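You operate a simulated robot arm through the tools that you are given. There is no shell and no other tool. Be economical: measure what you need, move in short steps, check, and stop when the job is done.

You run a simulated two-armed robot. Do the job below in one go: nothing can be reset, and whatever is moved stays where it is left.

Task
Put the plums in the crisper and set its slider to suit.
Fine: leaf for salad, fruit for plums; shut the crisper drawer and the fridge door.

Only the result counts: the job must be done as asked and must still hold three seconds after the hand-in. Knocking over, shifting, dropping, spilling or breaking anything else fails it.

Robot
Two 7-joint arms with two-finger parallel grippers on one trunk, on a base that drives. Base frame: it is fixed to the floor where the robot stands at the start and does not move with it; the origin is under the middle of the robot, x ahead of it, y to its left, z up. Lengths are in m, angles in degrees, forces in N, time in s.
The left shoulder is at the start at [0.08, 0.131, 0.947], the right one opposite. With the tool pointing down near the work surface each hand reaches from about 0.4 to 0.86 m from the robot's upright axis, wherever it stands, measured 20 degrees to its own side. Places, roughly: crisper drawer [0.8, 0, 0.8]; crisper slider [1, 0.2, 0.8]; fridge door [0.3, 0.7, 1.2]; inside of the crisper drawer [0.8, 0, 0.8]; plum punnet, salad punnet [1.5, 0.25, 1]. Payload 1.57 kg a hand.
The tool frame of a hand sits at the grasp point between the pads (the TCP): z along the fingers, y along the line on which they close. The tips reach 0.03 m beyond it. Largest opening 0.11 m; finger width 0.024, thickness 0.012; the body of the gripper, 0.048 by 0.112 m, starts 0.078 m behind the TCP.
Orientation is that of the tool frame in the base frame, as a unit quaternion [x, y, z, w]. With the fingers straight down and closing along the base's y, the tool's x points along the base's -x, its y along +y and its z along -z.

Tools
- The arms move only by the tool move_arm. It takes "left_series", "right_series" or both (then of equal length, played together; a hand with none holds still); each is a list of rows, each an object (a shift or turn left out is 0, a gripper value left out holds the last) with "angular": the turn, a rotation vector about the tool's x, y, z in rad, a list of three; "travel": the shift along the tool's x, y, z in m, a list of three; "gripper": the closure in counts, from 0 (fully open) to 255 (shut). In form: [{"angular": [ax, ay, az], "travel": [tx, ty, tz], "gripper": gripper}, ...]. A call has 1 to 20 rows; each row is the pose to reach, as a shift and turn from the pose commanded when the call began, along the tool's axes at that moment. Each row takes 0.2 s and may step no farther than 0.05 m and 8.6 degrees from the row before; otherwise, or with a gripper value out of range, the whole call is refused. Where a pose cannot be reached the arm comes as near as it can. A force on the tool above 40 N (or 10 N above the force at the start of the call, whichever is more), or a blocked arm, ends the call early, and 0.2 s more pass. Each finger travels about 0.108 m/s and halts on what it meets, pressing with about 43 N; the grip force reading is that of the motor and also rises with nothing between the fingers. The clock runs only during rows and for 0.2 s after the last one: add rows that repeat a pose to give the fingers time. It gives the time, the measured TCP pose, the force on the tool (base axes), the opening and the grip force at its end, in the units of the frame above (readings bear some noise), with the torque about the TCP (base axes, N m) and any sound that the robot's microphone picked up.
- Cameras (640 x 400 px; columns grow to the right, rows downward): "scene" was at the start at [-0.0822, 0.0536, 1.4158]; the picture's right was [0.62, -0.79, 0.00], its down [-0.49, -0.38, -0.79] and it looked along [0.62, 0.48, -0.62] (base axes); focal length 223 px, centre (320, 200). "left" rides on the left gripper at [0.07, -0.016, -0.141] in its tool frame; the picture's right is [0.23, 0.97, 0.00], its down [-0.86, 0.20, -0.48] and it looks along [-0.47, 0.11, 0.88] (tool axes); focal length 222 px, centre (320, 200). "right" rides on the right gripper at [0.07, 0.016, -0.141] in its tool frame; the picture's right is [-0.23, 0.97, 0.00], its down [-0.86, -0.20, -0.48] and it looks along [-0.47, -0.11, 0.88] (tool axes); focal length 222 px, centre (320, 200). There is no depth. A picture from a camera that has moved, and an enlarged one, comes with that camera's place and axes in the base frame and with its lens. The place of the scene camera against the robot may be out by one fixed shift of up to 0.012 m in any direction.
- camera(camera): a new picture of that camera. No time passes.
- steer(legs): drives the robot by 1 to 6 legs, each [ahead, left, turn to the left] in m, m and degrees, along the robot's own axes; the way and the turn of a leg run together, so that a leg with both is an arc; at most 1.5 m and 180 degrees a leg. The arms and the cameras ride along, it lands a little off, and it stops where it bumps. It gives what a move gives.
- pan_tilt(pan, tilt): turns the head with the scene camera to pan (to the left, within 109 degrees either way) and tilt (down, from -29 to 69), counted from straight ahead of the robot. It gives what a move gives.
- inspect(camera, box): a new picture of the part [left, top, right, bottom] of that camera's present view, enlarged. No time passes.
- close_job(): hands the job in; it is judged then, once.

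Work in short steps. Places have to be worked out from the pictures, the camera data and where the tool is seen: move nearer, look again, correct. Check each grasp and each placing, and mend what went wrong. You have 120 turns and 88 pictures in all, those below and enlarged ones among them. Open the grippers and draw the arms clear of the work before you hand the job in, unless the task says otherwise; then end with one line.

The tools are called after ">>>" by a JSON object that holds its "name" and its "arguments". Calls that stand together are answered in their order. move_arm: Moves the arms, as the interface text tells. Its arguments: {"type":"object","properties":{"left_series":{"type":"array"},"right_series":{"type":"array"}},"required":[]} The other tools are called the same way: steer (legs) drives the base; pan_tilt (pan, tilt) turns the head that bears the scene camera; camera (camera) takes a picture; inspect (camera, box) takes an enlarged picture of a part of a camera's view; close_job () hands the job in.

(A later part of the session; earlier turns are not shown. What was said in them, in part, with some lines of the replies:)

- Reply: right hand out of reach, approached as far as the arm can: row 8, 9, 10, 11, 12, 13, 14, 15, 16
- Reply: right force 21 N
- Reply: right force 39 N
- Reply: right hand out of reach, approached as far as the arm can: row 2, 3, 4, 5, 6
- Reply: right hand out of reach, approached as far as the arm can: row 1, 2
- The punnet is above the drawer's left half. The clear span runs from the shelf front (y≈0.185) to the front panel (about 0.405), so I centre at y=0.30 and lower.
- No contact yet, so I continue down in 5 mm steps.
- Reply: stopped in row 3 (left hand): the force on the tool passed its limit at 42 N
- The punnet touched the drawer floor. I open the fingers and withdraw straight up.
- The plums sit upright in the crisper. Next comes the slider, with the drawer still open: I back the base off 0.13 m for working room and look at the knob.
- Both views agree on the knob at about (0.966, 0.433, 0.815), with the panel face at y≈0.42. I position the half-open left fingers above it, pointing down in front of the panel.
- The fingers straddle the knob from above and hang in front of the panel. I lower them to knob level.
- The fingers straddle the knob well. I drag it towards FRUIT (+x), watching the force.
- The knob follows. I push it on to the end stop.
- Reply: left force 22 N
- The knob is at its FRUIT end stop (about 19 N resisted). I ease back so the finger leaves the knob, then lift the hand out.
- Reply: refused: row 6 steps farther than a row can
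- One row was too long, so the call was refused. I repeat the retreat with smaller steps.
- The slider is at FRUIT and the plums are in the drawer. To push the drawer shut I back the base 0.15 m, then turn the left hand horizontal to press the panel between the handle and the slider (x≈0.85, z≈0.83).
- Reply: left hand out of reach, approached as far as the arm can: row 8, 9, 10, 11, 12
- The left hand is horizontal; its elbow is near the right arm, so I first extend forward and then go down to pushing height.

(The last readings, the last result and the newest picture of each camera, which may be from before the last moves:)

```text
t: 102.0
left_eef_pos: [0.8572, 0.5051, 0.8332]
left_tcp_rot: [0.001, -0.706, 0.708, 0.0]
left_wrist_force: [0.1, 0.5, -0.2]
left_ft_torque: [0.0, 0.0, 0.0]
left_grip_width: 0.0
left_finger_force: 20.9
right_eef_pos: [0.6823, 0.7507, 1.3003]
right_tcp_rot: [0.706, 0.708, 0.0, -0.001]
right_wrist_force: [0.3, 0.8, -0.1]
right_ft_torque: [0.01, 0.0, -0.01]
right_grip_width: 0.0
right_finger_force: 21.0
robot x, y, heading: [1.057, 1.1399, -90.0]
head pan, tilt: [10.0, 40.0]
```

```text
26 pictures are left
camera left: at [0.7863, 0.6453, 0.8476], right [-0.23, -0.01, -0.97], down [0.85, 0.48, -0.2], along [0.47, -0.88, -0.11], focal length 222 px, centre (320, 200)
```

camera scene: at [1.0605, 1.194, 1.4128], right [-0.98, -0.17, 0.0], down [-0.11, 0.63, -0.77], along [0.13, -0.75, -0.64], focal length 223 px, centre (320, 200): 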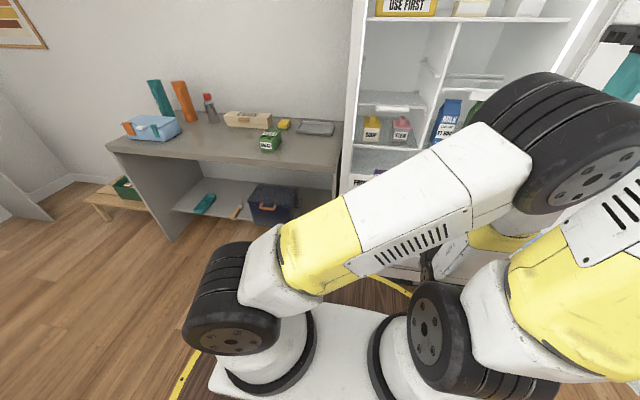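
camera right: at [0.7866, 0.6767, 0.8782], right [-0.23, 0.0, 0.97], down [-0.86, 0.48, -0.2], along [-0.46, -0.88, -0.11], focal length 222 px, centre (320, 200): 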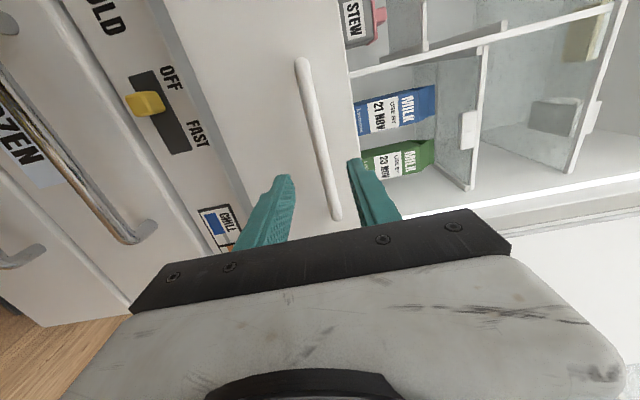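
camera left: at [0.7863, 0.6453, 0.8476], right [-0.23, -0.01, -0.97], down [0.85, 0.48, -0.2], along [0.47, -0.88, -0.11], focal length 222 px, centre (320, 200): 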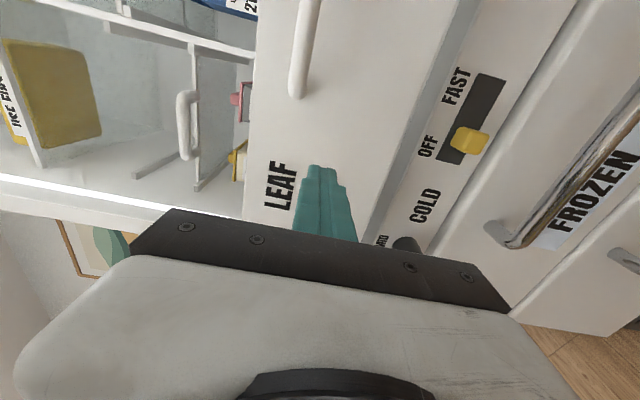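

The tip is aimed between handle and slider at z 0.83. I push the drawer in gradually.

>>> {"name": "move_arm", "arguments": {"left_series": [{"travel": [0.01, 0, 0.02]}, {"travel": [0.01, 0, 0.04]}, {"travel": [0.01, 0, 0.06]}, {"travel": [0.01, 0, 0.08]}, {"travel": [0.01, 0, 0.1]}, {"travel": [0.01, 0, 0.12]}, {"travel": [0.01, 0, 0.14]}, {"travel": [0.01, 0, 0.16]}, {"travel": [0.01, 0, 0.18]}, {"travel": [0.01, 0, 0.2]}, {"travel": [0.01, 0, 0.22]}, {"travel": [0.01, 0, 0.24]}, {"travel": [0.01, 0, 0.26]}]}}

>>> {"name": "camera", "arguments": {"camera": "left"}}

```text
t: 104.8
left_eef_pos: [0.8474, 0.2418, 0.834]
left_tcp_rot: [0.001, -0.705, 0.709, -0.001]
left_wrist_force: [1.1, 1.4, 0.8]
left_ft_torque: [0.02, -0.01, 0.01]
left_grip_width: 0.0001
left_finger_force: 21.7
right_eef_pos: [0.6826, 0.7504, 1.3009]
right_tcp_rot: [0.707, 0.707, 0.0, 0.0]
right_wrist_force: [-0.6, 0.2, -0.1]
right_ft_torque: [0.03, -0.04, 0.02]
right_grip_width: 0.0
right_finger_force: 21.0
robot x, y, heading: [1.0541, 1.136, -89.8]
head pan, tilt: [10.0, 40.0]
```

```text
25 pictures are left
camera left: at [0.776, 0.3835, 0.849], right [-0.23, -0.01, -0.97], down [0.85, 0.48, -0.2], along [0.47, -0.88, -0.1], focal length 222 px, centre (320, 200)
```

left: 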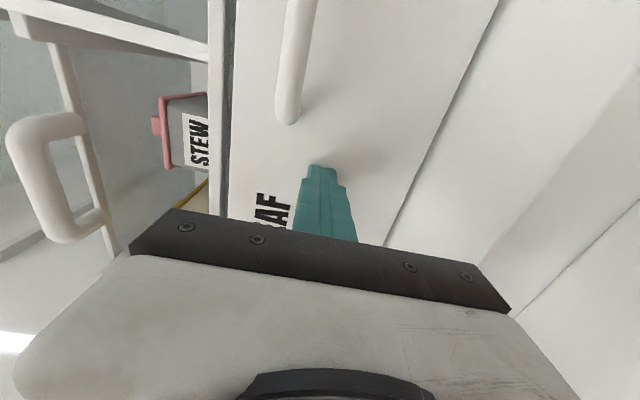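

The drawer glides easily and is about 0.05 m from shut. I keep pushing until it stops.

>>> {"name": "move_arm", "arguments": {"left_series": [{"travel": [0, 0, 0.01]}, {"travel": [0, 0, 0.02]}, {"travel": [0, 0, 0.03]}, {"travel": [0, 0, 0.04]}, {"travel": [0, 0, 0.05]}, {"travel": [0, 0, 0.06]}, {"travel": [0, 0, 0.07]}]}}

>>> {"name": "camera", "arguments": {"camera": "left"}}

```text
t: 106.4
left_eef_pos: [0.8608, 0.2081, 0.8433]
left_tcp_rot: [0.001, -0.706, 0.708, 0.0]
left_wrist_force: [-2.0, 2.0, -1.3]
left_ft_torque: [0.08, -0.01, -0.07]
left_grip_width: 0.0
left_finger_force: 21.2
left hand out of reach, approached as far as the arm can: row 3, 4, 5, 6, 7
right_eef_pos: [0.6838, 0.7501, 1.3015]
right_tcp_rot: [0.706, 0.708, 0.001, 0.0]
right_wrist_force: [-0.1, 0.8, -0.6]
right_ft_torque: [0.0, -0.01, 0.01]
right_grip_width: 0.0
right_finger_force: 21.3
robot x, y, heading: [1.054, 1.1334, -90.3]
head pan, tilt: [10.0, 40.0]
```

```text
24 pictures are left
camera left: at [0.7896, 0.3499, 0.8584], right [-0.23, 0.0, -0.97], down [0.85, 0.48, -0.2], along [0.47, -0.88, -0.11], focal length 222 px, centre (320, 200)
```

left: 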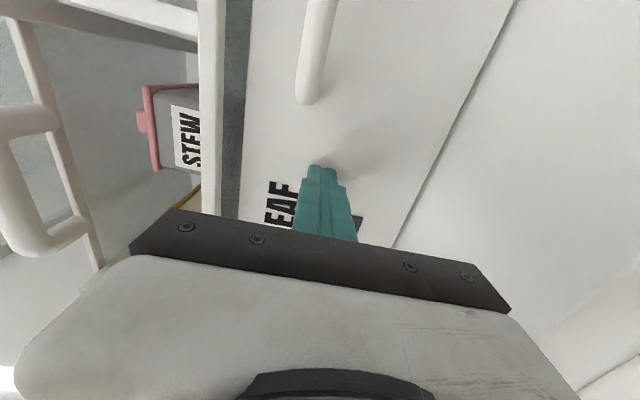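

The arm ran out of reach 1–2 cm short. I draw the hand back, drive 0.12 m closer, and finish the push.

>>> {"name": "move_arm", "arguments": {"left_series": [{"travel": [0.0, 0, -0.04]}, {"travel": [0.007, 0.005, -0.08]}, {"travel": [0.013, 0.01, -0.12]}, {"travel": [0.013, 0.01, -0.14]}]}}

>>> {"name": "steer", "arguments": {"legs": [[0.12, 0, 0.3]]}}

>>> {"name": "move_arm", "arguments": {"left_series": [{"travel": [0, 0, 0.008]}, {"travel": [0, 0, 0.016]}, {"travel": [0, 0, 0.024]}, {"travel": [0, 0, 0.032]}, {"travel": [0, 0, 0.04]}, {"travel": [0, 0, 0.048]}, {"travel": [0, 0, 0.056]}, {"travel": [0, 0, 0.064]}]}}

>>> {"name": "camera", "arguments": {"camera": "left"}}

```text
t: 107.4
left_eef_pos: [0.8006, 0.2697, 0.8063]
left_tcp_rot: [-0.011, -0.699, 0.715, -0.005]
left_wrist_force: [2.7, 0.8, -2.6]
left_ft_torque: [-0.19, 0.0, -0.19]
left_grip_width: 0.0
left_finger_force: 21.7
left hand out of reach, approached as far as the arm can: row 1, 2, 3, 4
right_eef_pos: [0.6823, 0.7502, 1.301]
right_tcp_rot: [0.707, 0.708, 0.0, -0.001]
right_wrist_force: [1.1, 0.1, 0.1]
right_ft_torque: [0.01, -0.01, -0.01]
right_grip_width: 0.0
right_finger_force: 21.8
robot x, y, heading: [1.0568, 1.1389, -89.7]
head pan, tilt: [10.0, 40.0]
```

```text
t: 108.4
left_eef_pos: [0.8017, 0.22, 0.7989]
left_tcp_rot: [0.0, -0.704, 0.71, -0.007]
left_wrist_force: [7.4, 27.4, 11.0]
left_ft_torque: [2.45, -0.18, -1.27]
left_grip_width: 0.0
left_finger_force: 21.5
right_eef_pos: [0.6854, 0.6944, 1.2998]
right_tcp_rot: [0.705, 0.709, 0.001, -0.001]
right_wrist_force: [0.1, 0.4, -0.4]
right_ft_torque: [0.0, -0.04, -0.03]
right_grip_width: 0.0002
right_finger_force: 21.4
robot x, y, heading: [1.0551, 1.0819, -90.0]
head pan, tilt: [10.0, 40.0]
stopped in leg 1: the force on the tool passed its limit at 341 N (the readings are from after the stop); the commanded pose is now the measured one
```

```text
t: 108.7
left_eef_pos: [0.8008, 0.2213, 0.7993]
left_tcp_rot: [-0.002, -0.704, 0.71, -0.007]
left_wrist_force: [4.6, 14.4, 4.9]
left_ft_torque: [1.23, -0.13, -0.69]
left_grip_width: 0.0
left_finger_force: 21.3
left hand out of reach, approached as far as the arm can: row 1
right_eef_pos: [0.685, 0.6942, 1.3002]
right_tcp_rot: [0.705, 0.709, 0.001, -0.002]
right_wrist_force: [1.1, -0.3, 0.1]
right_ft_torque: [-0.01, 0.01, -0.03]
right_grip_width: 0.0
right_finger_force: 21.2
robot x, y, heading: [1.057, 1.0833, -89.8]
head pan, tilt: [10.0, 40.0]
stopped in row 1 (left hand): the force on the tool passed its limit at 51 N (the readings are from after the stop); the commanded pose is now the measured one
```

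```text
23 pictures are left
camera left: at [0.729, 0.3614, 0.8127], right [-0.22, -0.01, -0.98], down [0.85, 0.48, -0.19], along [0.47, -0.88, -0.1], focal length 222 px, centre (320, 200)
```

left: 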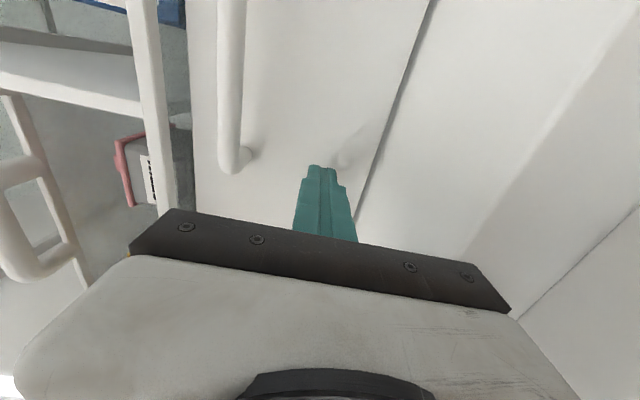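

The drive pressed the tip hard against the panel, which suggests the drawer is shut. I back the hand off a little and look.

>>> {"name": "move_arm", "arguments": {"left_series": [{"travel": [0.0, 0, -0.015]}, {"travel": [0.0, 0, -0.03]}, {"travel": [0.0, 0, -0.045]}, {"travel": [0.0, 0, -0.06]}]}}

>>> {"name": "camera", "arguments": {"camera": "scene"}}

>>> {"name": "camera", "arguments": {"camera": "left"}}

```text
t: 109.7
left_eef_pos: [0.7679, 0.2415, 0.8056]
left_tcp_rot: [0.0, -0.704, 0.71, -0.005]
left_wrist_force: [-0.8, 0.3, 0.4]
left_ft_torque: [-0.01, -0.01, -0.02]
left_grip_width: 0.0
left_finger_force: 21.3
left hand out of reach, approached as far as the arm can: row 1, 2, 3, 4
right_eef_pos: [0.6843, 0.6926, 1.3001]
right_tcp_rot: [0.706, 0.709, 0.002, -0.001]
right_wrist_force: [-0.2, 0.4, 0.5]
right_ft_torque: [-0.03, -0.01, 0.0]
right_grip_width: 0.0001
right_finger_force: 21.9
robot x, y, heading: [1.0578, 1.0834, -89.8]
head pan, tilt: [10.0, 40.0]
```

```text
22 pictures are left
camera scene: at [1.0605, 1.1385, 1.4129], right [-0.98, -0.18, 0.0], down [-0.11, 0.63, -0.77], along [0.14, -0.75, -0.64], focal length 223 px, centre (320, 200)
```

scene: 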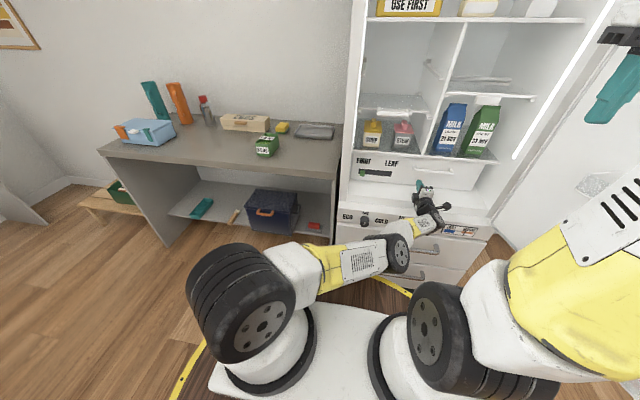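

```text
21 pictures are left
camera left: at [0.6964, 0.3834, 0.8202], right [-0.22, -0.01, -0.98], down [0.85, 0.48, -0.2], along [0.47, -0.87, -0.1], focal length 222 px, centre (320, 200)
```

left: 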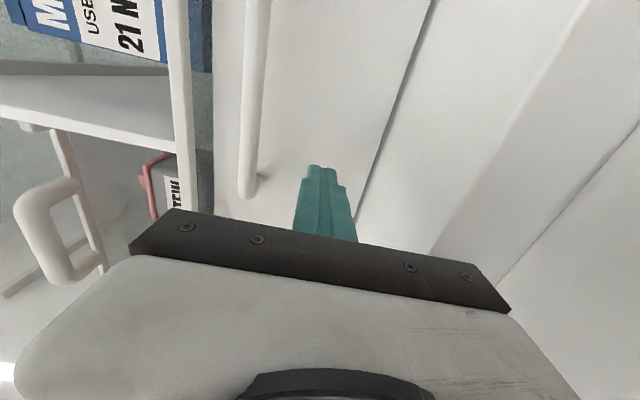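

The drawer looks shut, but the left elbow has folded low in front of the freezer. I back the base straight off, which carries the arm out, and then inspect.

>>> {"name": "steer", "arguments": {"legs": [[-0.35, 0, 0]]}}

>>> {"name": "pan_tilt", "arguments": {"pan": 8, "tilt": 28}}

>>> {"name": "camera", "arguments": {"camera": "scene"}}

>>> {"name": "inspect", "arguments": {"camera": "scene", "box": [320, 130, 480, 270]}}

```text
t: 112.0
left_eef_pos: [0.764, 0.5983, 0.8062]
left_tcp_rot: [-0.002, -0.704, 0.71, -0.004]
left_wrist_force: [1.2, 0.8, -0.1]
left_ft_torque: [0.01, -0.03, 0.04]
left_grip_width: 0.0003
left_finger_force: 21.1
right_eef_pos: [0.6818, 1.0488, 1.2988]
right_tcp_rot: [0.706, 0.708, 0.002, -0.002]
right_wrist_force: [-0.1, 0.1, 0.3]
right_ft_torque: [0.01, -0.01, -0.01]
right_grip_width: 0.0001
right_finger_force: 21.6
robot x, y, heading: [1.0538, 1.4398, -90.0]
head pan, tilt: [10.0, 40.0]
```

```text
t: 112.7
left_eef_pos: [0.7636, 0.5989, 0.8062]
left_tcp_rot: [-0.001, -0.704, 0.71, -0.005]
left_wrist_force: [0.1, 0.3, 0.1]
left_ft_torque: [0.03, -0.02, -0.07]
left_grip_width: 0.0001
left_finger_force: 21.6
right_eef_pos: [0.6827, 1.0482, 1.2976]
right_tcp_rot: [0.707, 0.708, 0.002, -0.001]
right_wrist_force: [-0.5, -0.2, 0.5]
right_ft_torque: [-0.01, 0.03, 0.01]
right_grip_width: 0.0001
right_finger_force: 20.8
robot x, y, heading: [1.0558, 1.4344, -90.0]
head pan, tilt: [8.0, 28.0]
```

```text
20 pictures are left
camera scene: at [1.0581, 1.4861, 1.4313], right [-0.99, -0.14, 0.0], down [-0.07, 0.47, -0.88], along [0.12, -0.87, -0.47], focal length 223 px, centre (320, 200)
```

scene: 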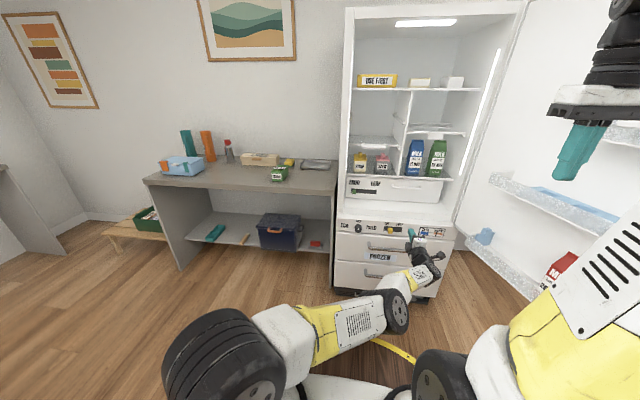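

```text
2.86 times, centred on (400, 200) of scene
camera zoom: at [1.0581, 1.4861, 1.4313], right [-0.99, -0.14, 0.0], down [-0.07, 0.47, -0.88], along [0.12, -0.87, -0.47], focal length 637 px, centre (91, 200)
```

zoom: 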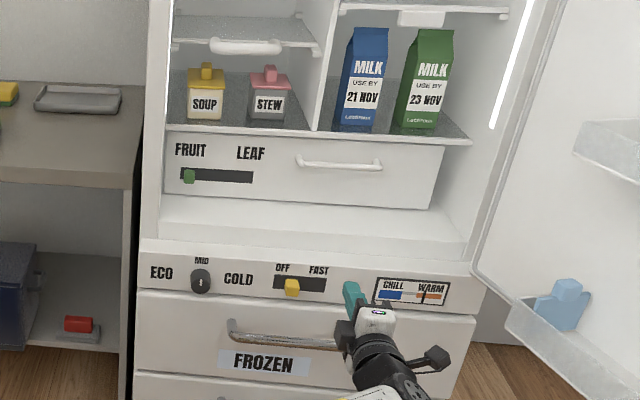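

The slider is at FRUIT and the drawer looks shut. I zoom in to check for any gap compared with the start.

>>> {"name": "inspect", "arguments": {"camera": "scene", "box": [340, 160, 460, 220]}}

```text
5.33 times, centred on (400, 190) of scene
camera zoom: at [1.0581, 1.4861, 1.4313], right [-0.99, -0.14, 0.0], down [-0.07, 0.47, -0.88], along [0.12, -0.87, -0.47], focal length 1188 px, centre (-107, 253)
```

zoom: 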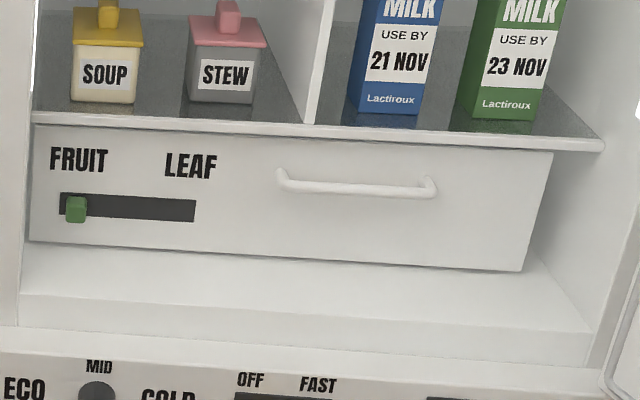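

Comparing with the first pictures, the front still seems about 2 cm proud. I'll re-seat it by gripping the handle with the right hand, where I know the closed reading was y=0.220. First I bring the left arm back to its tucked pose.

>>> {"name": "move_arm", "arguments": {"left_series": [{"angular": [-0.0672, 0.0672, 0.0672], "travel": [-0.0333, -0.0206, -0.025]}, {"angular": [-0.1344, 0.1344, 0.1344], "travel": [-0.0667, -0.0411, -0.05]}, {"angular": [-0.2015, 0.2015, 0.2015], "travel": [-0.1, -0.0617, -0.075]}, {"angular": [-0.2687, 0.2687, 0.2687], "travel": [-0.1333, -0.0822, -0.1]}, {"angular": [-0.3359, 0.3359, 0.3359], "travel": [-0.1667, -0.1028, -0.125]}, {"angular": [-0.4031, 0.4031, 0.4031], "travel": [-0.2, -0.1233, -0.15]}, {"angular": [-0.4702, 0.4702, 0.4702], "travel": [-0.2333, -0.1439, -0.175]}, {"angular": [-0.5374, 0.5374, 0.5374], "travel": [-0.2667, -0.1644, -0.2]}, {"angular": [-0.6046, 0.6046, 0.6046], "travel": [-0.3, -0.185, -0.225]}, {"angular": [-0.6718, 0.6718, 0.6718], "travel": [-0.3333, -0.2056, -0.25]}, {"angular": [-0.739, 0.739, 0.739], "travel": [-0.3667, -0.2261, -0.275]}, {"angular": [-0.8061, 0.8061, 0.8061], "travel": [-0.4, -0.2467, -0.3]}, {"angular": [-0.8733, 0.8733, 0.8733], "travel": [-0.4333, -0.2672, -0.325]}, {"angular": [-0.9405, 0.9405, 0.9405], "travel": [-0.4667, -0.2878, -0.35]}, {"angular": [-1.0077, 1.0077, 1.0077], "travel": [-0.5, -0.3083, -0.375]}, {"angular": [-1.0748, 1.0748, 1.0748], "travel": [-0.5333, -0.3289, -0.4]}, {"angular": [-1.142, 1.142, 1.142], "travel": [-0.5667, -0.3494, -0.425]}, {"angular": [-1.2092, 1.2092, 1.2092], "travel": [-0.6, -0.37, -0.45]}, {"angular": [-1.2092, 1.2092, 1.2092], "travel": [-0.6, -0.37, -0.45]}]}}

>>> {"name": "camera", "arguments": {"camera": "scene"}}

```text
t: 116.7
left_eef_pos: [1.3606, 1.0534, 1.1778]
left_tcp_rot: [0.706, 0.709, 0.002, 0.006]
left_wrist_force: [-0.8, -0.3, -0.6]
left_ft_torque: [0.01, -0.03, -0.01]
left_grip_width: 0.0001
left_finger_force: 21.4
left hand out of reach, approached as far as the arm can: row 1, 2, 3, 4, 5, 6
right_eef_pos: [0.6833, 1.0497, 1.299]
right_tcp_rot: [0.706, 0.708, 0.001, -0.002]
right_wrist_force: [0.0, 0.8, -0.3]
right_ft_torque: [-0.02, -0.02, -0.01]
right_grip_width: 0.0
right_finger_force: 21.3
robot x, y, heading: [1.0548, 1.4384, -90.1]
head pan, tilt: [8.0, 28.0]
```

```text
17 pictures are left
camera scene: at [1.0582, 1.4862, 1.4314], right [-0.99, -0.14, 0.0], down [-0.07, 0.47, -0.88], along [0.12, -0.87, -0.47], focal length 223 px, centre (320, 200)
```

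scene: 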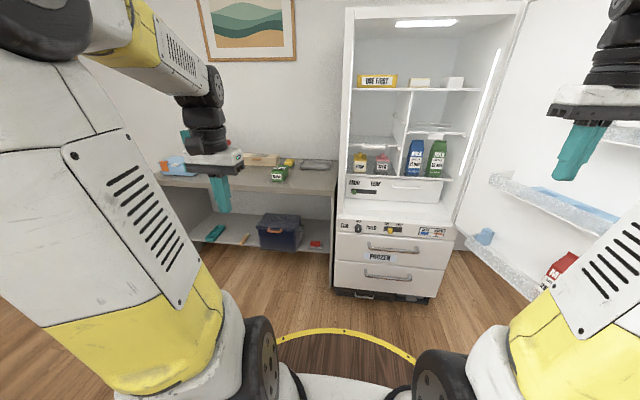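

Left arm is tucked again. I drive up to the earlier grasping stance and swing the right hand to face the handle, as I did the first time.

>>> {"name": "steer", "arguments": {"legs": [[0.48, 0, 0]]}}

>>> {"name": "move_arm", "arguments": {"right_series": [{"travel": [0, 0.0425, 0], "gripper": 128}, {"travel": [0, 0.085, 0]}, {"travel": [0, 0.1275, 0]}, {"travel": [0, 0.17, 0]}, {"angular": [-0.0806, -0.0806, 0.0806], "travel": [-0.0073, 0.1608, 0.0247]}, {"angular": [-0.1612, -0.1612, 0.1612], "travel": [-0.0147, 0.1516, 0.0493]}, {"angular": [-0.2418, -0.2418, 0.2418], "travel": [-0.022, 0.1424, 0.074]}, {"angular": [-0.3224, -0.3224, 0.3224], "travel": [-0.0293, 0.1332, 0.0987]}, {"angular": [-0.403, -0.403, 0.403], "travel": [-0.0367, 0.124, 0.1233]}, {"angular": [-0.4836, -0.4836, 0.4836], "travel": [-0.044, 0.1148, 0.148]}, {"angular": [-0.5642, -0.5642, 0.5642], "travel": [-0.0513, 0.1056, 0.1727]}, {"angular": [-0.6448, -0.6448, 0.6448], "travel": [-0.0587, 0.0964, 0.1973]}, {"angular": [-0.7254, -0.7254, 0.7254], "travel": [-0.066, 0.0872, 0.222]}, {"angular": [-0.806, -0.806, 0.806], "travel": [-0.0733, 0.078, 0.2467]}, {"angular": [-0.8866, -0.8866, 0.8866], "travel": [-0.0807, 0.0688, 0.2713]}, {"angular": [-0.9672, -0.9672, 0.9672], "travel": [-0.088, 0.0596, 0.296]}, {"angular": [-1.0478, -1.0478, 1.0478], "travel": [-0.0953, 0.0504, 0.3207]}, {"angular": [-1.1284, -1.1284, 1.1284], "travel": [-0.1027, 0.0412, 0.3453]}, {"angular": [-1.2092, -1.2092, 1.2092], "travel": [-0.11, 0.032, 0.37]}]}}

>>> {"name": "camera", "arguments": {"camera": "right"}}

```text
t: 119.5
left_eef_pos: [1.3605, 0.5728, 1.1768]
left_tcp_rot: [0.705, 0.709, 0.0, 0.007]
left_wrist_force: [0.2, 0.2, -0.1]
left_ft_torque: [0.02, 0.0, -0.02]
left_grip_width: 0.0
left_finger_force: 21.8
right_eef_pos: [0.6829, 0.5672, 1.2988]
right_tcp_rot: [0.706, 0.708, 0.001, -0.001]
right_wrist_force: [-0.2, -0.6, -0.3]
right_ft_torque: [-0.03, 0.02, 0.01]
right_grip_width: 0.0001
right_finger_force: 21.3
robot x, y, heading: [1.0555, 0.9581, -90.0]
head pan, tilt: [8.0, 28.0]
```

```text
t: 123.5
left_eef_pos: [1.3606, 0.5738, 1.1769]
left_tcp_rot: [0.705, 0.71, 0.0, 0.006]
left_wrist_force: [0.3, 0.1, 0.4]
left_ft_torque: [-0.02, 0.04, -0.01]
left_grip_width: 0.0
left_finger_force: 21.9
right_eef_pos: [0.714, 0.4577, 0.9305]
right_tcp_rot: [0.709, 0.0, 0.001, 0.706]
right_wrist_force: [0.0, 0.0, 0.5]
right_ft_torque: [-0.01, 0.0, -0.04]
right_grip_width: 0.0547
right_finger_force: 0.0
right hand out of reach, approached as far as the arm can: row 14, 15, 16, 17, 18
robot x, y, heading: [1.0565, 0.9587, -90.1]
head pan, tilt: [8.0, 28.0]
```

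```text
16 pictures are left
camera right: at [0.7844, 0.5976, 0.9462], right [-0.23, 0.0, 0.97], down [-0.86, 0.48, -0.2], along [-0.47, -0.88, -0.11], focal length 222 px, centre (320, 200)
```

right: 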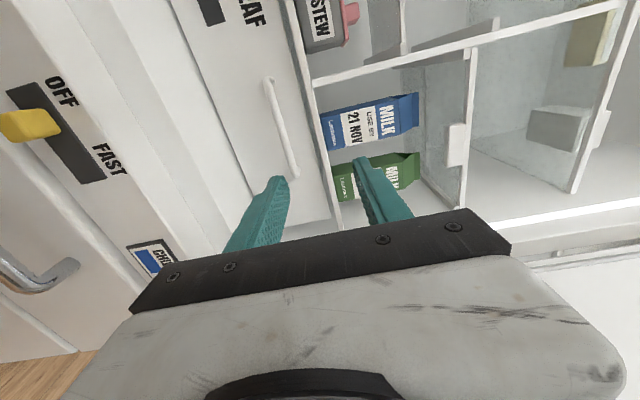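

The pose is exact. I advance to the handle height, then in to y≈0.238 and grip the bar.

>>> {"name": "move_arm", "arguments": {"right_series": [{"travel": [0.004, -0.02, 0.03]}, {"travel": [0.004, -0.04, 0.065]}, {"travel": [0.004, -0.06, 0.1]}, {"travel": [0.004, -0.065, 0.135]}, {"travel": [0.004, -0.065, 0.165]}, {"travel": [0.004, -0.065, 0.19]}, {"travel": [0.004, -0.065, 0.21]}, {"travel": [0.004, -0.065, 0.22]}, {"travel": [0.004, -0.065, 0.22], "gripper": 255}, {"travel": [0.004, -0.065, 0.22]}, {"travel": [0.004, -0.065, 0.22]}]}}

>>> {"name": "camera", "arguments": {"camera": "right"}}

```text
t: 126.0
left_eef_pos: [1.3606, 0.5748, 1.1773]
left_tcp_rot: [0.705, 0.709, 0.0, 0.006]
left_wrist_force: [0.2, 0.4, -0.6]
left_ft_torque: [0.01, -0.04, 0.01]
left_grip_width: 0.0
left_finger_force: 21.4
right_eef_pos: [0.719, 0.2394, 0.8645]
right_tcp_rot: [0.706, 0.001, -0.001, 0.708]
right_wrist_force: [-0.6, -1.9, 22.4]
right_ft_torque: [-0.57, -0.15, 0.03]
right_grip_width: 0.0135
right_finger_force: 30.4
robot x, y, heading: [1.0572, 0.9606, -90.0]
head pan, tilt: [8.0, 28.0]
```

```text
15 pictures are left
camera right: at [0.7896, 0.3792, 0.8804], right [-0.23, 0.0, 0.97], down [-0.86, 0.48, -0.2], along [-0.46, -0.88, -0.11], focal length 222 px, centre (320, 200)
```

right: 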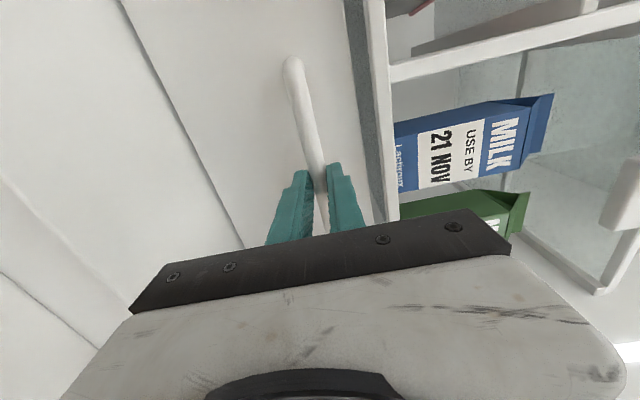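

Gripped at y=0.239 with the bar in the same spot of the view as at first (0.220), so the drawer is about 2 cm out. I push it in with the handle held.

>>> {"name": "move_arm", "arguments": {"right_series": [{"travel": [0, 0.001, 0.005]}, {"travel": [0, 0.001, 0.01]}, {"travel": [0, 0.001, 0.015]}, {"travel": [0, 0.001, 0.02]}, {"travel": [0, 0.001, 0.025]}, {"travel": [0, 0.001, 0.028]}]}}

```text
t: 127.0
left_eef_pos: [1.3611, 0.5746, 1.177]
left_tcp_rot: [0.706, 0.709, 0.0, 0.006]
left_wrist_force: [-0.2, 0.0, 0.9]
left_ft_torque: [0.0, 0.0, 0.0]
left_grip_width: 0.0
left_finger_force: 21.1
right_eef_pos: [0.7196, 0.2207, 0.8656]
right_tcp_rot: [0.707, 0.001, 0.001, 0.707]
right_wrist_force: [3.6, 22.0, 11.3]
right_ft_torque: [-0.29, -0.05, 0.33]
right_grip_width: 0.0135
right_finger_force: 30.2
robot x, y, heading: [1.0569, 0.9567, -89.9]
head pan, tilt: [8.0, 28.0]
stopped in row 5 (right hand): the force on the tool passed its limit at 42 N (the readings are from after the stop); the commanded pose is now the measured one
```

Hit the stop at y=0.2207, the original closed position. I open the fingers fully clear of the bar, then withdraw slowly.

>>> {"name": "move_arm", "arguments": {"right_series": [{"travel": [0, 0, 0], "gripper": 128}, {"travel": [0, 0, 0]}, {"travel": [0, 0, 0]}, {"travel": [0, 0, -0.015]}, {"travel": [0, 0, -0.03]}, {"travel": [0, 0, -0.05]}, {"travel": [0, 0, -0.08]}, {"travel": [0, 0, -0.12]}, {"travel": [0, 0, -0.16]}]}}

>>> {"name": "inspect", "arguments": {"camera": "scene", "box": [310, 190, 470, 290]}}

```text
t: 129.0
left_eef_pos: [1.3615, 0.5741, 1.1773]
left_tcp_rot: [0.705, 0.709, 0.0, 0.006]
left_wrist_force: [-0.4, -0.2, -0.1]
left_ft_torque: [0.02, 0.0, 0.0]
left_grip_width: 0.0
left_finger_force: 21.5
right_eef_pos: [0.7201, 0.3786, 0.8635]
right_tcp_rot: [0.708, 0.001, 0.001, 0.707]
right_wrist_force: [0.2, -0.9, -0.4]
right_ft_torque: [-0.02, -0.01, 0.01]
right_grip_width: 0.0549
right_finger_force: 0.1
robot x, y, heading: [1.057, 0.952, -90.0]
head pan, tilt: [8.0, 28.0]
```

```text
4.00 times, centred on (390, 240) of scene
camera zoom: at [1.0585, 1.0051, 1.4314], right [-0.99, -0.14, 0.0], down [-0.07, 0.47, -0.88], along [0.12, -0.87, -0.47], focal length 891 px, centre (40, 40)
```

zoom: 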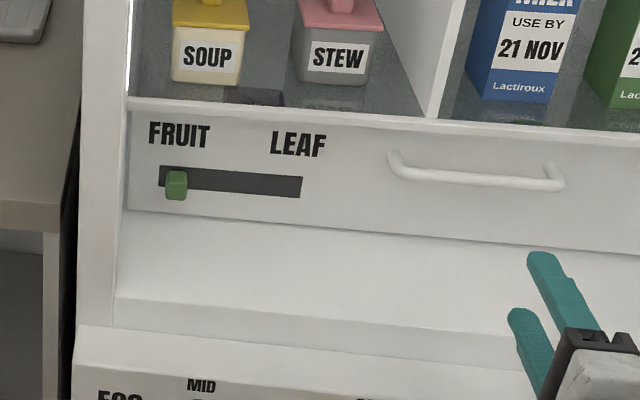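

Drawer is shut, the slider is on FRUIT, and the handle is back at y≈0.218. I fold the right arm back and drive away from the fridge to deal with the door.

>>> {"name": "move_arm", "arguments": {"right_series": [{"angular": [0.0, 0.0, 0.0], "travel": [0.0, 0.0, -0.04]}, {"angular": [0.0, 0.0, 0.0], "travel": [0.0, 0.0, -0.08]}, {"angular": [0.0, 0.0, 0.0], "travel": [0.0, 0.03, -0.11], "gripper": 255}, {"angular": [0.0864, 0.0864, -0.0864], "travel": [0.0095, 0.059, -0.117]}, {"angular": [0.1727, 0.1727, -0.1727], "travel": [0.019, 0.088, -0.122]}, {"angular": [0.2591, 0.2591, -0.2591], "travel": [0.0285, 0.117, -0.128]}, {"angular": [0.3455, 0.3455, -0.3455], "travel": [0.038, 0.146, -0.133]}, {"angular": [0.4319, 0.4319, -0.4319], "travel": [0.0475, 0.175, -0.139]}, {"angular": [0.5182, 0.5182, -0.5182], "travel": [0.057, 0.204, -0.144]}, {"angular": [0.6046, 0.6046, -0.6046], "travel": [0.0665, 0.233, -0.15]}, {"angular": [0.691, 0.691, -0.691], "travel": [0.076, 0.262, -0.156]}, {"angular": [0.7773, 0.7773, -0.7773], "travel": [0.0855, 0.291, -0.161]}, {"angular": [0.8637, 0.8637, -0.8637], "travel": [0.095, 0.32, -0.167]}, {"angular": [0.9501, 0.9501, -0.9501], "travel": [0.1045, 0.349, -0.172]}, {"angular": [1.0365, 1.0365, -1.0365], "travel": [0.114, 0.378, -0.178]}, {"angular": [1.1228, 1.1228, -1.1228], "travel": [0.1235, 0.407, -0.184]}, {"angular": [1.2092, 1.2092, -1.2092], "travel": [0.133, 0.437, -0.19]}]}}

>>> {"name": "steer", "arguments": {"legs": [[-0.75, 0, 0], [0, -0.4, 0]]}}

>>> {"name": "pan_tilt", "arguments": {"pan": -25, "tilt": 25}}

>>> {"name": "camera", "arguments": {"camera": "scene"}}

```text
t: 132.6
left_eef_pos: [1.3606, 0.5744, 1.1777]
left_tcp_rot: [0.705, 0.709, 0.0, 0.007]
left_wrist_force: [-0.2, -0.1, -0.4]
left_ft_torque: [0.0, -0.01, 0.0]
left_grip_width: 0.0002
left_finger_force: 21.7
right_eef_pos: [0.8525, 0.57, 1.2994]
right_tcp_rot: [0.706, 0.708, 0.001, -0.002]
right_wrist_force: [0.0, 0.4, -0.1]
right_ft_torque: [-0.04, -0.03, -0.03]
right_grip_width: 0.0001
right_finger_force: 21.3
right hand out of reach, approached as far as the arm can: row 4, 5, 6, 7, 8
robot x, y, heading: [1.0581, 0.9579, -90.1]
head pan, tilt: [8.0, 28.0]
```

```text
t: 138.8
left_eef_pos: [0.9716, 1.3397, 1.1767]
left_tcp_rot: [0.706, 0.708, 0.0, 0.006]
left_wrist_force: [0.6, 0.1, 0.3]
left_ft_torque: [0.02, -0.02, -0.04]
left_grip_width: 0.0
left_finger_force: 20.8
right_eef_pos: [0.4632, 1.3387, 1.3005]
right_tcp_rot: [0.707, 0.707, 0.001, 0.0]
right_wrist_force: [0.9, 0.8, 0.0]
right_ft_torque: [0.01, 0.03, -0.01]
right_grip_width: 0.0
right_finger_force: 21.2
robot x, y, heading: [0.6661, 1.7232, -90.3]
head pan, tilt: [8.0, 28.0]
```

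```text
t: 139.8
left_eef_pos: [0.9722, 1.3394, 1.1766]
left_tcp_rot: [0.706, 0.708, 0.0, 0.006]
left_wrist_force: [0.6, -0.6, 0.2]
left_ft_torque: [0.0, -0.01, 0.0]
left_grip_width: 0.0
left_finger_force: 21.8
right_eef_pos: [0.4643, 1.3386, 1.2987]
right_tcp_rot: [0.707, 0.707, -0.001, 0.0]
right_wrist_force: [0.8, 0.0, 0.3]
right_ft_torque: [-0.01, -0.01, 0.04]
right_grip_width: 0.0
right_finger_force: 20.9
robot x, y, heading: [0.6706, 1.7182, -90.2]
head pan, tilt: [-25.0, 25.0]
```

```text
13 pictures are left
camera scene: at [0.619, 1.7795, 1.4362], right [-0.91, 0.42, 0.0], down [0.18, 0.38, -0.91], along [-0.38, -0.82, -0.42], focal length 223 px, centre (320, 200)
```

scene: 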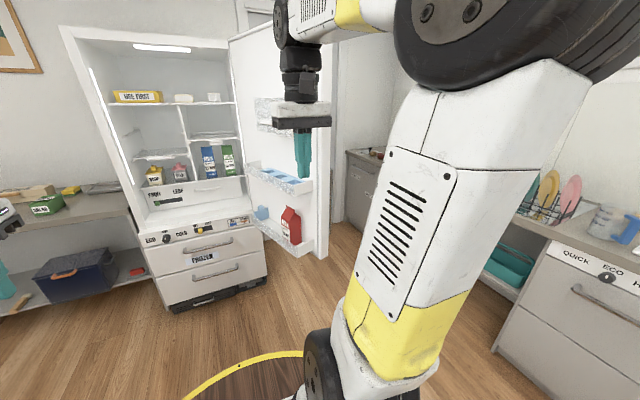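

The door's free edge triangulates to about (0.25, 1.01), with its outer face towards -x. I'll reach round that edge with the right hand and sweep the door shut by driving. First I back up a little, extend the hand, and shift right.

>>> {"name": "steer", "arguments": {"legs": [[-0.12, 0, 0.2]]}}

>>> {"name": "move_arm", "arguments": {"right_series": [{"travel": [-0.027, -0.0244, 0.025]}, {"travel": [-0.054, -0.0488, 0.05]}, {"travel": [-0.081, -0.0731, 0.075]}, {"travel": [-0.108, -0.0975, 0.1]}, {"travel": [-0.135, -0.1219, 0.125]}, {"travel": [-0.162, -0.1463, 0.15]}, {"travel": [-0.189, -0.1706, 0.175]}, {"travel": [-0.216, -0.195, 0.2]}]}}

>>> {"name": "steer", "arguments": {"legs": [[0, -0.2, 0]]}}

>>> {"name": "camera", "arguments": {"camera": "scene"}}

```text
t: 141.0
left_eef_pos: [0.9735, 1.462, 1.1766]
left_tcp_rot: [0.705, 0.709, 0.0, 0.007]
left_wrist_force: [0.2, 0.2, 0.7]
left_ft_torque: [0.0, 0.02, 0.0]
left_grip_width: 0.0
left_finger_force: 21.5
right_eef_pos: [0.4641, 1.4589, 1.3005]
right_tcp_rot: [0.706, 0.708, 0.0, -0.001]
right_wrist_force: [0.7, 0.1, 0.8]
right_ft_torque: [-0.01, -0.03, 0.01]
right_grip_width: 0.0
right_finger_force: 21.8
robot x, y, heading: [0.6669, 1.8454, -90.1]
head pan, tilt: [-25.0, 25.0]
```

```text
t: 142.8
left_eef_pos: [0.973, 1.4638, 1.1764]
left_tcp_rot: [0.705, 0.71, 0.0, 0.006]
left_wrist_force: [0.5, 0.6, 0.1]
left_ft_torque: [-0.05, 0.0, -0.03]
left_grip_width: 0.0
left_finger_force: 21.5
right_eef_pos: [0.2702, 1.2434, 1.0975]
right_tcp_rot: [0.705, 0.709, 0.0, 0.0]
right_wrist_force: [-0.3, -0.3, 1.1]
right_ft_torque: [-0.05, 0.05, 0.0]
right_grip_width: 0.0
right_finger_force: 21.7
robot x, y, heading: [0.6676, 1.8435, -90.0]
head pan, tilt: [-25.0, 25.0]
```

```text
t: 144.4
left_eef_pos: [0.7731, 1.4615, 1.1768]
left_tcp_rot: [0.705, 0.709, 0.0, 0.006]
left_wrist_force: [-0.1, -0.2, -0.9]
left_ft_torque: [-0.02, -0.03, 0.02]
left_grip_width: 0.0
left_finger_force: 20.7
right_eef_pos: [0.0697, 1.2426, 1.098]
right_tcp_rot: [0.706, 0.708, 0.001, -0.001]
right_wrist_force: [-0.3, 0.1, 0.2]
right_ft_torque: [0.01, 0.01, 0.01]
right_grip_width: 0.0
right_finger_force: 21.5
robot x, y, heading: [0.4689, 1.8455, -90.2]
head pan, tilt: [-25.0, 25.0]
```

```text
12 pictures are left
camera scene: at [0.4188, 1.9004, 1.4362], right [-0.91, 0.42, 0.0], down [0.18, 0.38, -0.91], along [-0.38, -0.82, -0.42], focal length 223 px, centre (320, 200)
```

scene: 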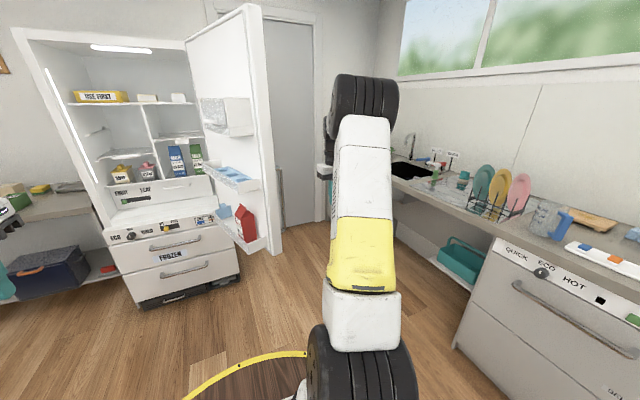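

The hand hangs outside the door edge with clearance. I drive ahead 0.32 m to bring it alongside the outer face.

>>> {"name": "steer", "arguments": {"legs": [[0.32, 0, 0.2]]}}

>>> {"name": "camera", "arguments": {"camera": "right"}}

```text
t: 146.6
left_eef_pos: [0.7754, 1.144, 1.1766]
left_tcp_rot: [0.703, 0.711, 0.0, 0.005]
left_wrist_force: [0.1, -0.6, 0.2]
left_ft_torque: [-0.01, 0.01, 0.02]
left_grip_width: 0.0
left_finger_force: 21.5
right_eef_pos: [0.0713, 0.9229, 1.0973]
right_tcp_rot: [0.705, 0.709, 0.0, -0.001]
right_wrist_force: [-0.3, 0.8, 0.1]
right_ft_torque: [-0.02, -0.02, -0.02]
right_grip_width: 0.0002
right_finger_force: 21.2
robot x, y, heading: [0.47, 1.5224, -89.7]
head pan, tilt: [-25.0, 25.0]
```

```text
11 pictures are left
camera right: at [0.0887, 0.9907, 1.2395], right [0.98, -0.22, 0.0], down [-0.19, -0.86, 0.48], along [-0.11, -0.46, -0.88], focal length 222 px, centre (320, 200)
```

right: 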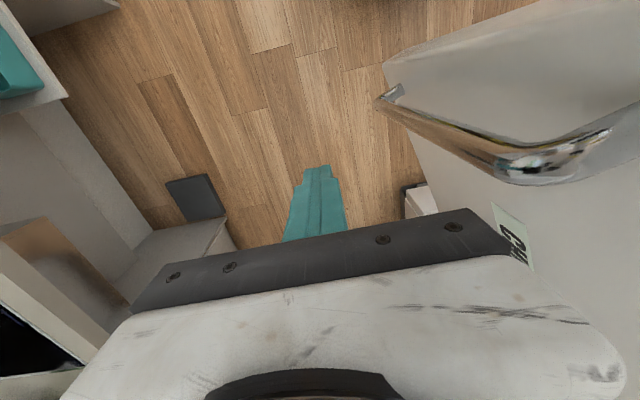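

The hand is alongside the handle on the outer face, clear of it. I sweep the door by driving left (+x) in short arcs.

>>> {"name": "steer", "arguments": {"legs": [[-0.03, 0.18, 0], [-0.02, 0.16, 0]]}}

>>> {"name": "camera", "arguments": {"camera": "scene"}}

```text
t: 149.1
left_eef_pos: [1.117, 1.1924, 1.1768]
left_tcp_rot: [0.705, 0.71, 0.0, 0.007]
left_wrist_force: [-0.4, -0.2, -0.3]
left_ft_torque: [0.0, -0.02, -0.03]
left_grip_width: 0.0
left_finger_force: 21.5
right_eef_pos: [0.4121, 0.9718, 1.0974]
right_tcp_rot: [0.705, 0.709, 0.001, 0.0]
right_wrist_force: [0.5, 0.7, 0.0]
right_ft_torque: [-0.02, 0.02, -0.04]
right_grip_width: 0.0
right_finger_force: 21.4
robot x, y, heading: [0.8106, 1.5749, -89.8]
head pan, tilt: [-25.0, 25.0]
```

```text
10 pictures are left
camera scene: at [0.7605, 1.6314, 1.4362], right [-0.91, 0.42, 0.0], down [0.18, 0.38, -0.91], along [-0.38, -0.82, -0.42], focal length 223 px, centre (320, 200)
```

scene: 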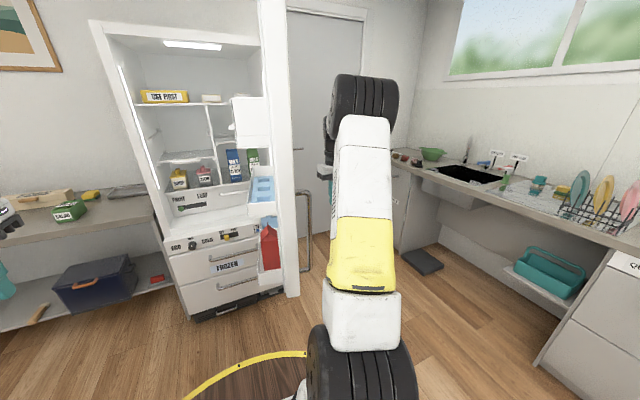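

The door follows and is now at about 80°. I continue the arc.

>>> {"name": "steer", "arguments": {"legs": [[0.01, 0.15, 0], [0.03, 0.14, 0], [0.08, 0.13, 0]]}}

>>> {"name": "camera", "arguments": {"camera": "scene"}}

```text
t: 152.4
left_eef_pos: [1.5379, 1.0727, 1.1773]
left_tcp_rot: [0.705, 0.709, 0.0, 0.006]
left_wrist_force: [-0.6, 0.5, -0.2]
left_ft_torque: [-0.03, 0.0, -0.01]
left_grip_width: 0.0
left_finger_force: 21.1
right_eef_pos: [0.8337, 0.8548, 1.0972]
right_tcp_rot: [0.706, 0.708, 0.0, 0.0]
right_wrist_force: [-0.7, -0.6, 0.5]
right_ft_torque: [-0.02, -0.05, -0.02]
right_grip_width: 0.0
right_finger_force: 21.7
robot x, y, heading: [1.2324, 1.4528, -90.2]
head pan, tilt: [-25.0, 25.0]
```

```text
9 pictures are left
camera scene: at [1.1836, 1.5119, 1.4362], right [-0.91, 0.42, 0.0], down [0.18, 0.38, -0.91], along [-0.38, -0.82, -0.42], focal length 223 px, centre (320, 200)
```

scene: 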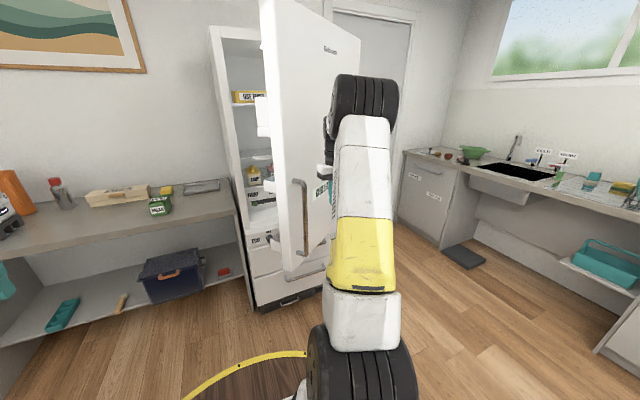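

The door is at about 40°. I now push mainly toward the fridge, following the arc.

>>> {"name": "steer", "arguments": {"legs": [[0.14, 0.05, 0.2], [0.14, 0.02, 0]]}}

>>> {"name": "camera", "arguments": {"camera": "scene"}}

```text
t: 154.7
left_eef_pos: [1.6101, 0.7912, 1.177]
left_tcp_rot: [0.705, 0.709, 0.0, 0.006]
left_wrist_force: [-0.2, 0.0, 0.4]
left_ft_torque: [-0.01, 0.0, 0.01]
left_grip_width: 0.0
left_finger_force: 21.3
right_eef_pos: [0.9081, 0.5725, 1.097]
right_tcp_rot: [0.706, 0.708, 0.001, 0.0]
right_wrist_force: [0.0, 0.3, -0.1]
right_ft_torque: [0.0, 0.02, -0.03]
right_grip_width: 0.0
right_finger_force: 21.4
robot x, y, heading: [1.3008, 1.1722, -89.9]
head pan, tilt: [-25.0, 25.0]
```

```text
8 pictures are left
camera scene: at [1.2555, 1.2301, 1.4362], right [-0.91, 0.42, 0.0], down [0.18, 0.38, -0.91], along [-0.38, -0.82, -0.42], focal length 223 px, centre (320, 200)
```

scene: 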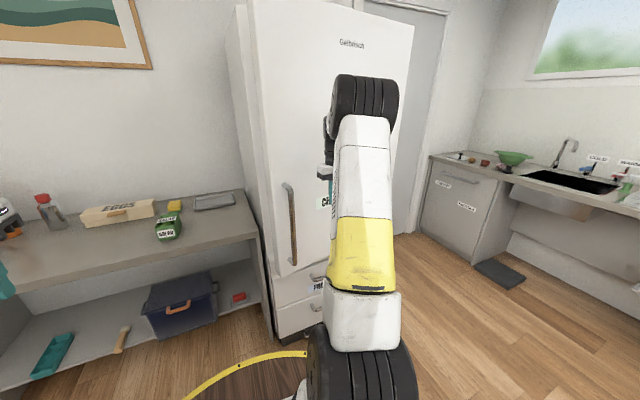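

Nearly shut. I push further in small legs until it seats.

>>> {"name": "steer", "arguments": {"legs": [[0.06, 0, 0], [0.04, 0, 0]]}}

>>> {"name": "camera", "arguments": {"camera": "scene"}}

```text
t: 156.2
left_eef_pos: [1.6093, 0.6902, 1.1761]
left_tcp_rot: [0.705, 0.709, 0.001, 0.005]
left_wrist_force: [0.4, -0.9, 0.0]
left_ft_torque: [0.01, 0.0, 0.0]
left_grip_width: 0.0003
left_finger_force: 21.2
right_eef_pos: [0.9072, 0.4721, 1.0983]
right_tcp_rot: [0.706, 0.708, 0.001, -0.001]
right_wrist_force: [1.1, 0.6, 0.8]
right_ft_torque: [0.01, 0.02, 0.0]
right_grip_width: 0.0
right_finger_force: 21.6
robot x, y, heading: [1.3076, 1.0725, -89.9]
head pan, tilt: [-25.0, 25.0]
```

```text
7 pictures are left
camera scene: at [1.2557, 1.1295, 1.4362], right [-0.91, 0.42, 0.0], down [0.18, 0.38, -0.91], along [-0.38, -0.82, -0.42], focal length 223 px, centre (320, 200)
```

scene: 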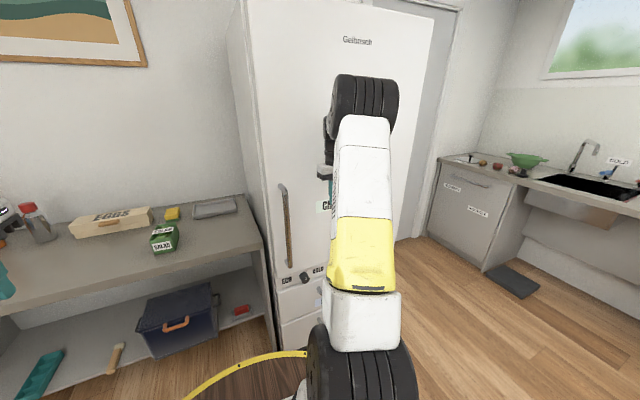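

Now I finish with the arm, in 1 cm steps, letting the force limit tell when the door is seated.

>>> {"name": "move_arm", "arguments": {"right_series": [{"travel": [-0.01, 0, 0]}, {"travel": [-0.02, 0, 0]}, {"travel": [-0.03, 0, 0]}, {"travel": [-0.04, 0, 0]}, {"travel": [-0.05, 0, 0]}, {"travel": [-0.06, 0, 0]}, {"travel": [-0.07, 0, 0]}, {"travel": [-0.08, 0, 0]}, {"travel": [-0.09, 0, 0]}, {"travel": [-0.1, 0, 0]}]}}

>>> {"name": "camera", "arguments": {"camera": "scene"}}

```text
t: 157.8
left_eef_pos: [1.6098, 0.6922, 1.1754]
left_tcp_rot: [0.705, 0.709, 0.0, 0.007]
left_wrist_force: [-0.6, 0.5, 0.8]
left_ft_torque: [0.01, 0.01, 0.02]
left_grip_width: 0.0003
left_finger_force: 20.7
right_eef_pos: [0.9071, 0.4122, 1.0992]
right_tcp_rot: [0.706, 0.708, 0.006, -0.004]
right_wrist_force: [9.3, 25.1, 6.1]
right_ft_torque: [-3.27, 1.25, 0.1]
right_grip_width: 0.0
right_finger_force: 21.2
robot x, y, heading: [1.3077, 1.0751, -90.1]
head pan, tilt: [-25.0, 25.0]
stopped in row 7 (right hand): the force on the tool passed its limit at 58 N (the readings are from after the stop); the commanded pose is now the measured one
```

```text
6 pictures are left
camera scene: at [1.2566, 1.1316, 1.4361], right [-0.91, 0.42, 0.0], down [0.18, 0.38, -0.91], along [-0.38, -0.82, -0.42], focal length 223 px, centre (320, 200)
```

scene: 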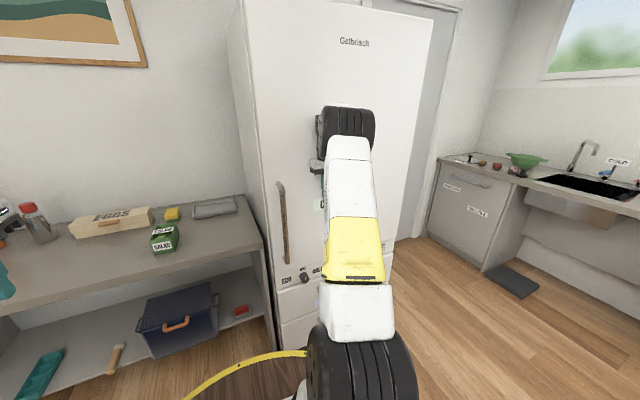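

The door resisted firmly. I back the hand away and check the seam.

>>> {"name": "move_arm", "arguments": {"right_series": [{"travel": [0.03, 0, 0]}, {"travel": [0.07, 0, 0]}, {"travel": [0.11, 0, 0]}, {"travel": [0.15, 0, 0]}]}}

>>> {"name": "inspect", "arguments": {"camera": "scene", "box": [200, 60, 360, 340]}}

```text
t: 158.8
left_eef_pos: [1.6096, 0.6911, 1.1768]
left_tcp_rot: [0.705, 0.71, 0.002, 0.005]
left_wrist_force: [-0.6, -0.8, -0.2]
left_ft_torque: [0.03, 0.0, 0.01]
left_grip_width: 0.0002
left_finger_force: 21.8
right_eef_pos: [0.9052, 0.5601, 1.0995]
right_tcp_rot: [0.707, 0.708, 0.007, -0.004]
right_wrist_force: [-0.2, -0.1, -0.1]
right_ft_torque: [0.0, 0.03, 0.0]
right_grip_width: 0.0003
right_finger_force: 21.8
robot x, y, heading: [1.3049, 1.0721, -89.8]
head pan, tilt: [-25.0, 25.0]
```

```text
1.43 times, centred on (280, 200) of scene
camera zoom: at [1.2558, 1.1292, 1.4362], right [-0.91, 0.42, 0.0], down [0.18, 0.38, -0.91], along [-0.38, -0.82, -0.42], focal length 318 px, centre (377, 200)
```

zoom: 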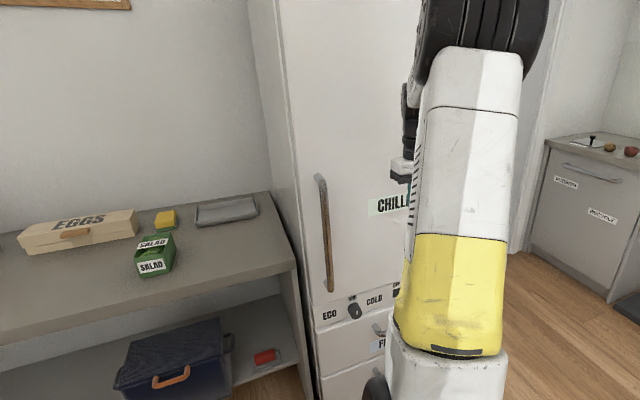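

I drive back, open both grippers, and take a closer look at the door seam.

>>> {"name": "steer", "arguments": {"legs": [[-0.4, 0.0, 0]]}}

>>> {"name": "move_arm", "arguments": {"left_series": [{"gripper": 0}, {"gripper": 0}, {"gripper": 0}, {"gripper": 0}], "right_series": [{"gripper": 0, "travel": [0, -0.03, -0.02]}, {"gripper": 0, "travel": [0, -0.06, -0.04]}, {"gripper": 0, "travel": [0, -0.06, -0.04]}, {"gripper": 0, "travel": [0, -0.06, -0.04]}]}}

>>> {"name": "inspect", "arguments": {"camera": "scene", "box": [200, 20, 360, 300]}}

```text
t: 161.3
left_eef_pos: [1.6087, 1.0926, 1.1773]
left_tcp_rot: [0.707, 0.707, 0.0, 0.005]
left_wrist_force: [0.4, 0.7, 0.4]
left_ft_torque: [0.01, 0.0, 0.01]
left_grip_width: 0.0
left_finger_force: 21.3
right_eef_pos: [0.9018, 0.9676, 1.0996]
right_tcp_rot: [0.709, 0.706, 0.007, -0.004]
right_wrist_force: [-0.2, 0.2, -0.4]
right_ft_torque: [0.01, -0.03, 0.0]
right_grip_width: 0.0002
right_finger_force: 21.3
robot x, y, heading: [1.3054, 1.4805, -90.6]
head pan, tilt: [-25.0, 25.0]
```

```text
t: 162.3
left_eef_pos: [1.6089, 1.0932, 1.1773]
left_tcp_rot: [0.707, 0.707, 0.001, 0.006]
left_wrist_force: [0.1, 0.1, 0.2]
left_ft_torque: [0.0, 0.0, -0.01]
left_grip_width: 0.1101
left_finger_force: 0.1
right_eef_pos: [0.8421, 0.9654, 1.1382]
right_tcp_rot: [0.709, 0.706, 0.006, -0.004]
right_wrist_force: [0.6, 0.2, -0.3]
right_ft_torque: [0.03, 0.01, 0.0]
right_grip_width: 0.1099
right_finger_force: 0.1
robot x, y, heading: [1.3061, 1.4747, -90.3]
head pan, tilt: [-25.0, 25.0]
```

```text
1.43 times, centred on (280, 160) of scene
camera zoom: at [1.2571, 1.5341, 1.4362], right [-0.9, 0.43, 0.0], down [0.18, 0.38, -0.91], along [-0.39, -0.82, -0.42], focal length 318 px, centre (377, 257)
```

zoom: 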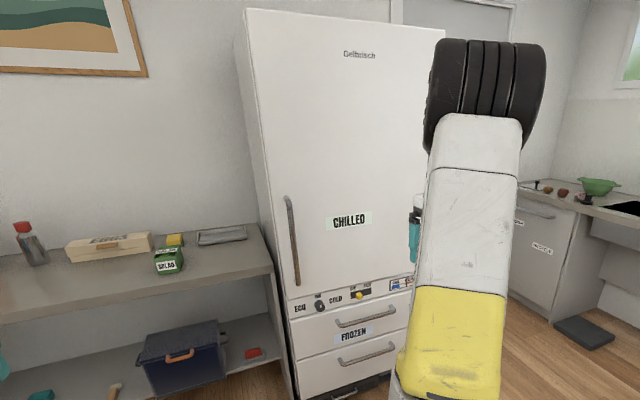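

>>> {"name": "inspect", "arguments": {"camera": "scene", "box": [240, 130, 360, 230]}}

```text
4.00 times, centred on (300, 180) of scene
camera zoom: at [1.2571, 1.5341, 1.4362], right [-0.9, 0.43, 0.0], down [0.18, 0.38, -0.91], along [-0.39, -0.82, -0.42], focal length 891 px, centre (400, 280)
```

zoom: 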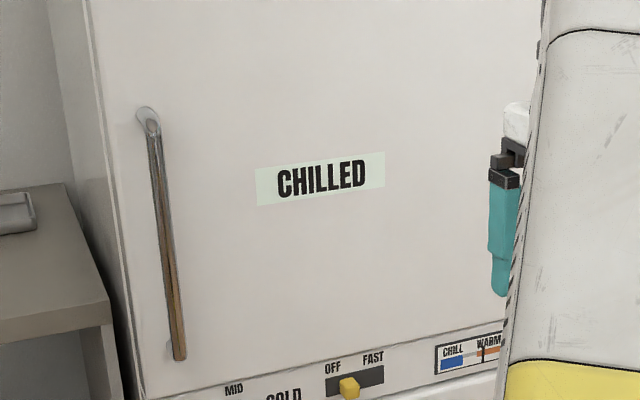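

The door's lower edge runs parallel to and flush with the control panel, and the seam is even. The drawer is shut, the slider is at FRUIT, both grippers are open, and the arms are clear, so I hand in.

>>> {"name": "close_job", "arguments": {}}

```text
The job is handed in.
```

The plums are in the crisper with its slider pushed to the FRUIT end, and the crisper drawer and the fridge door are both shut.
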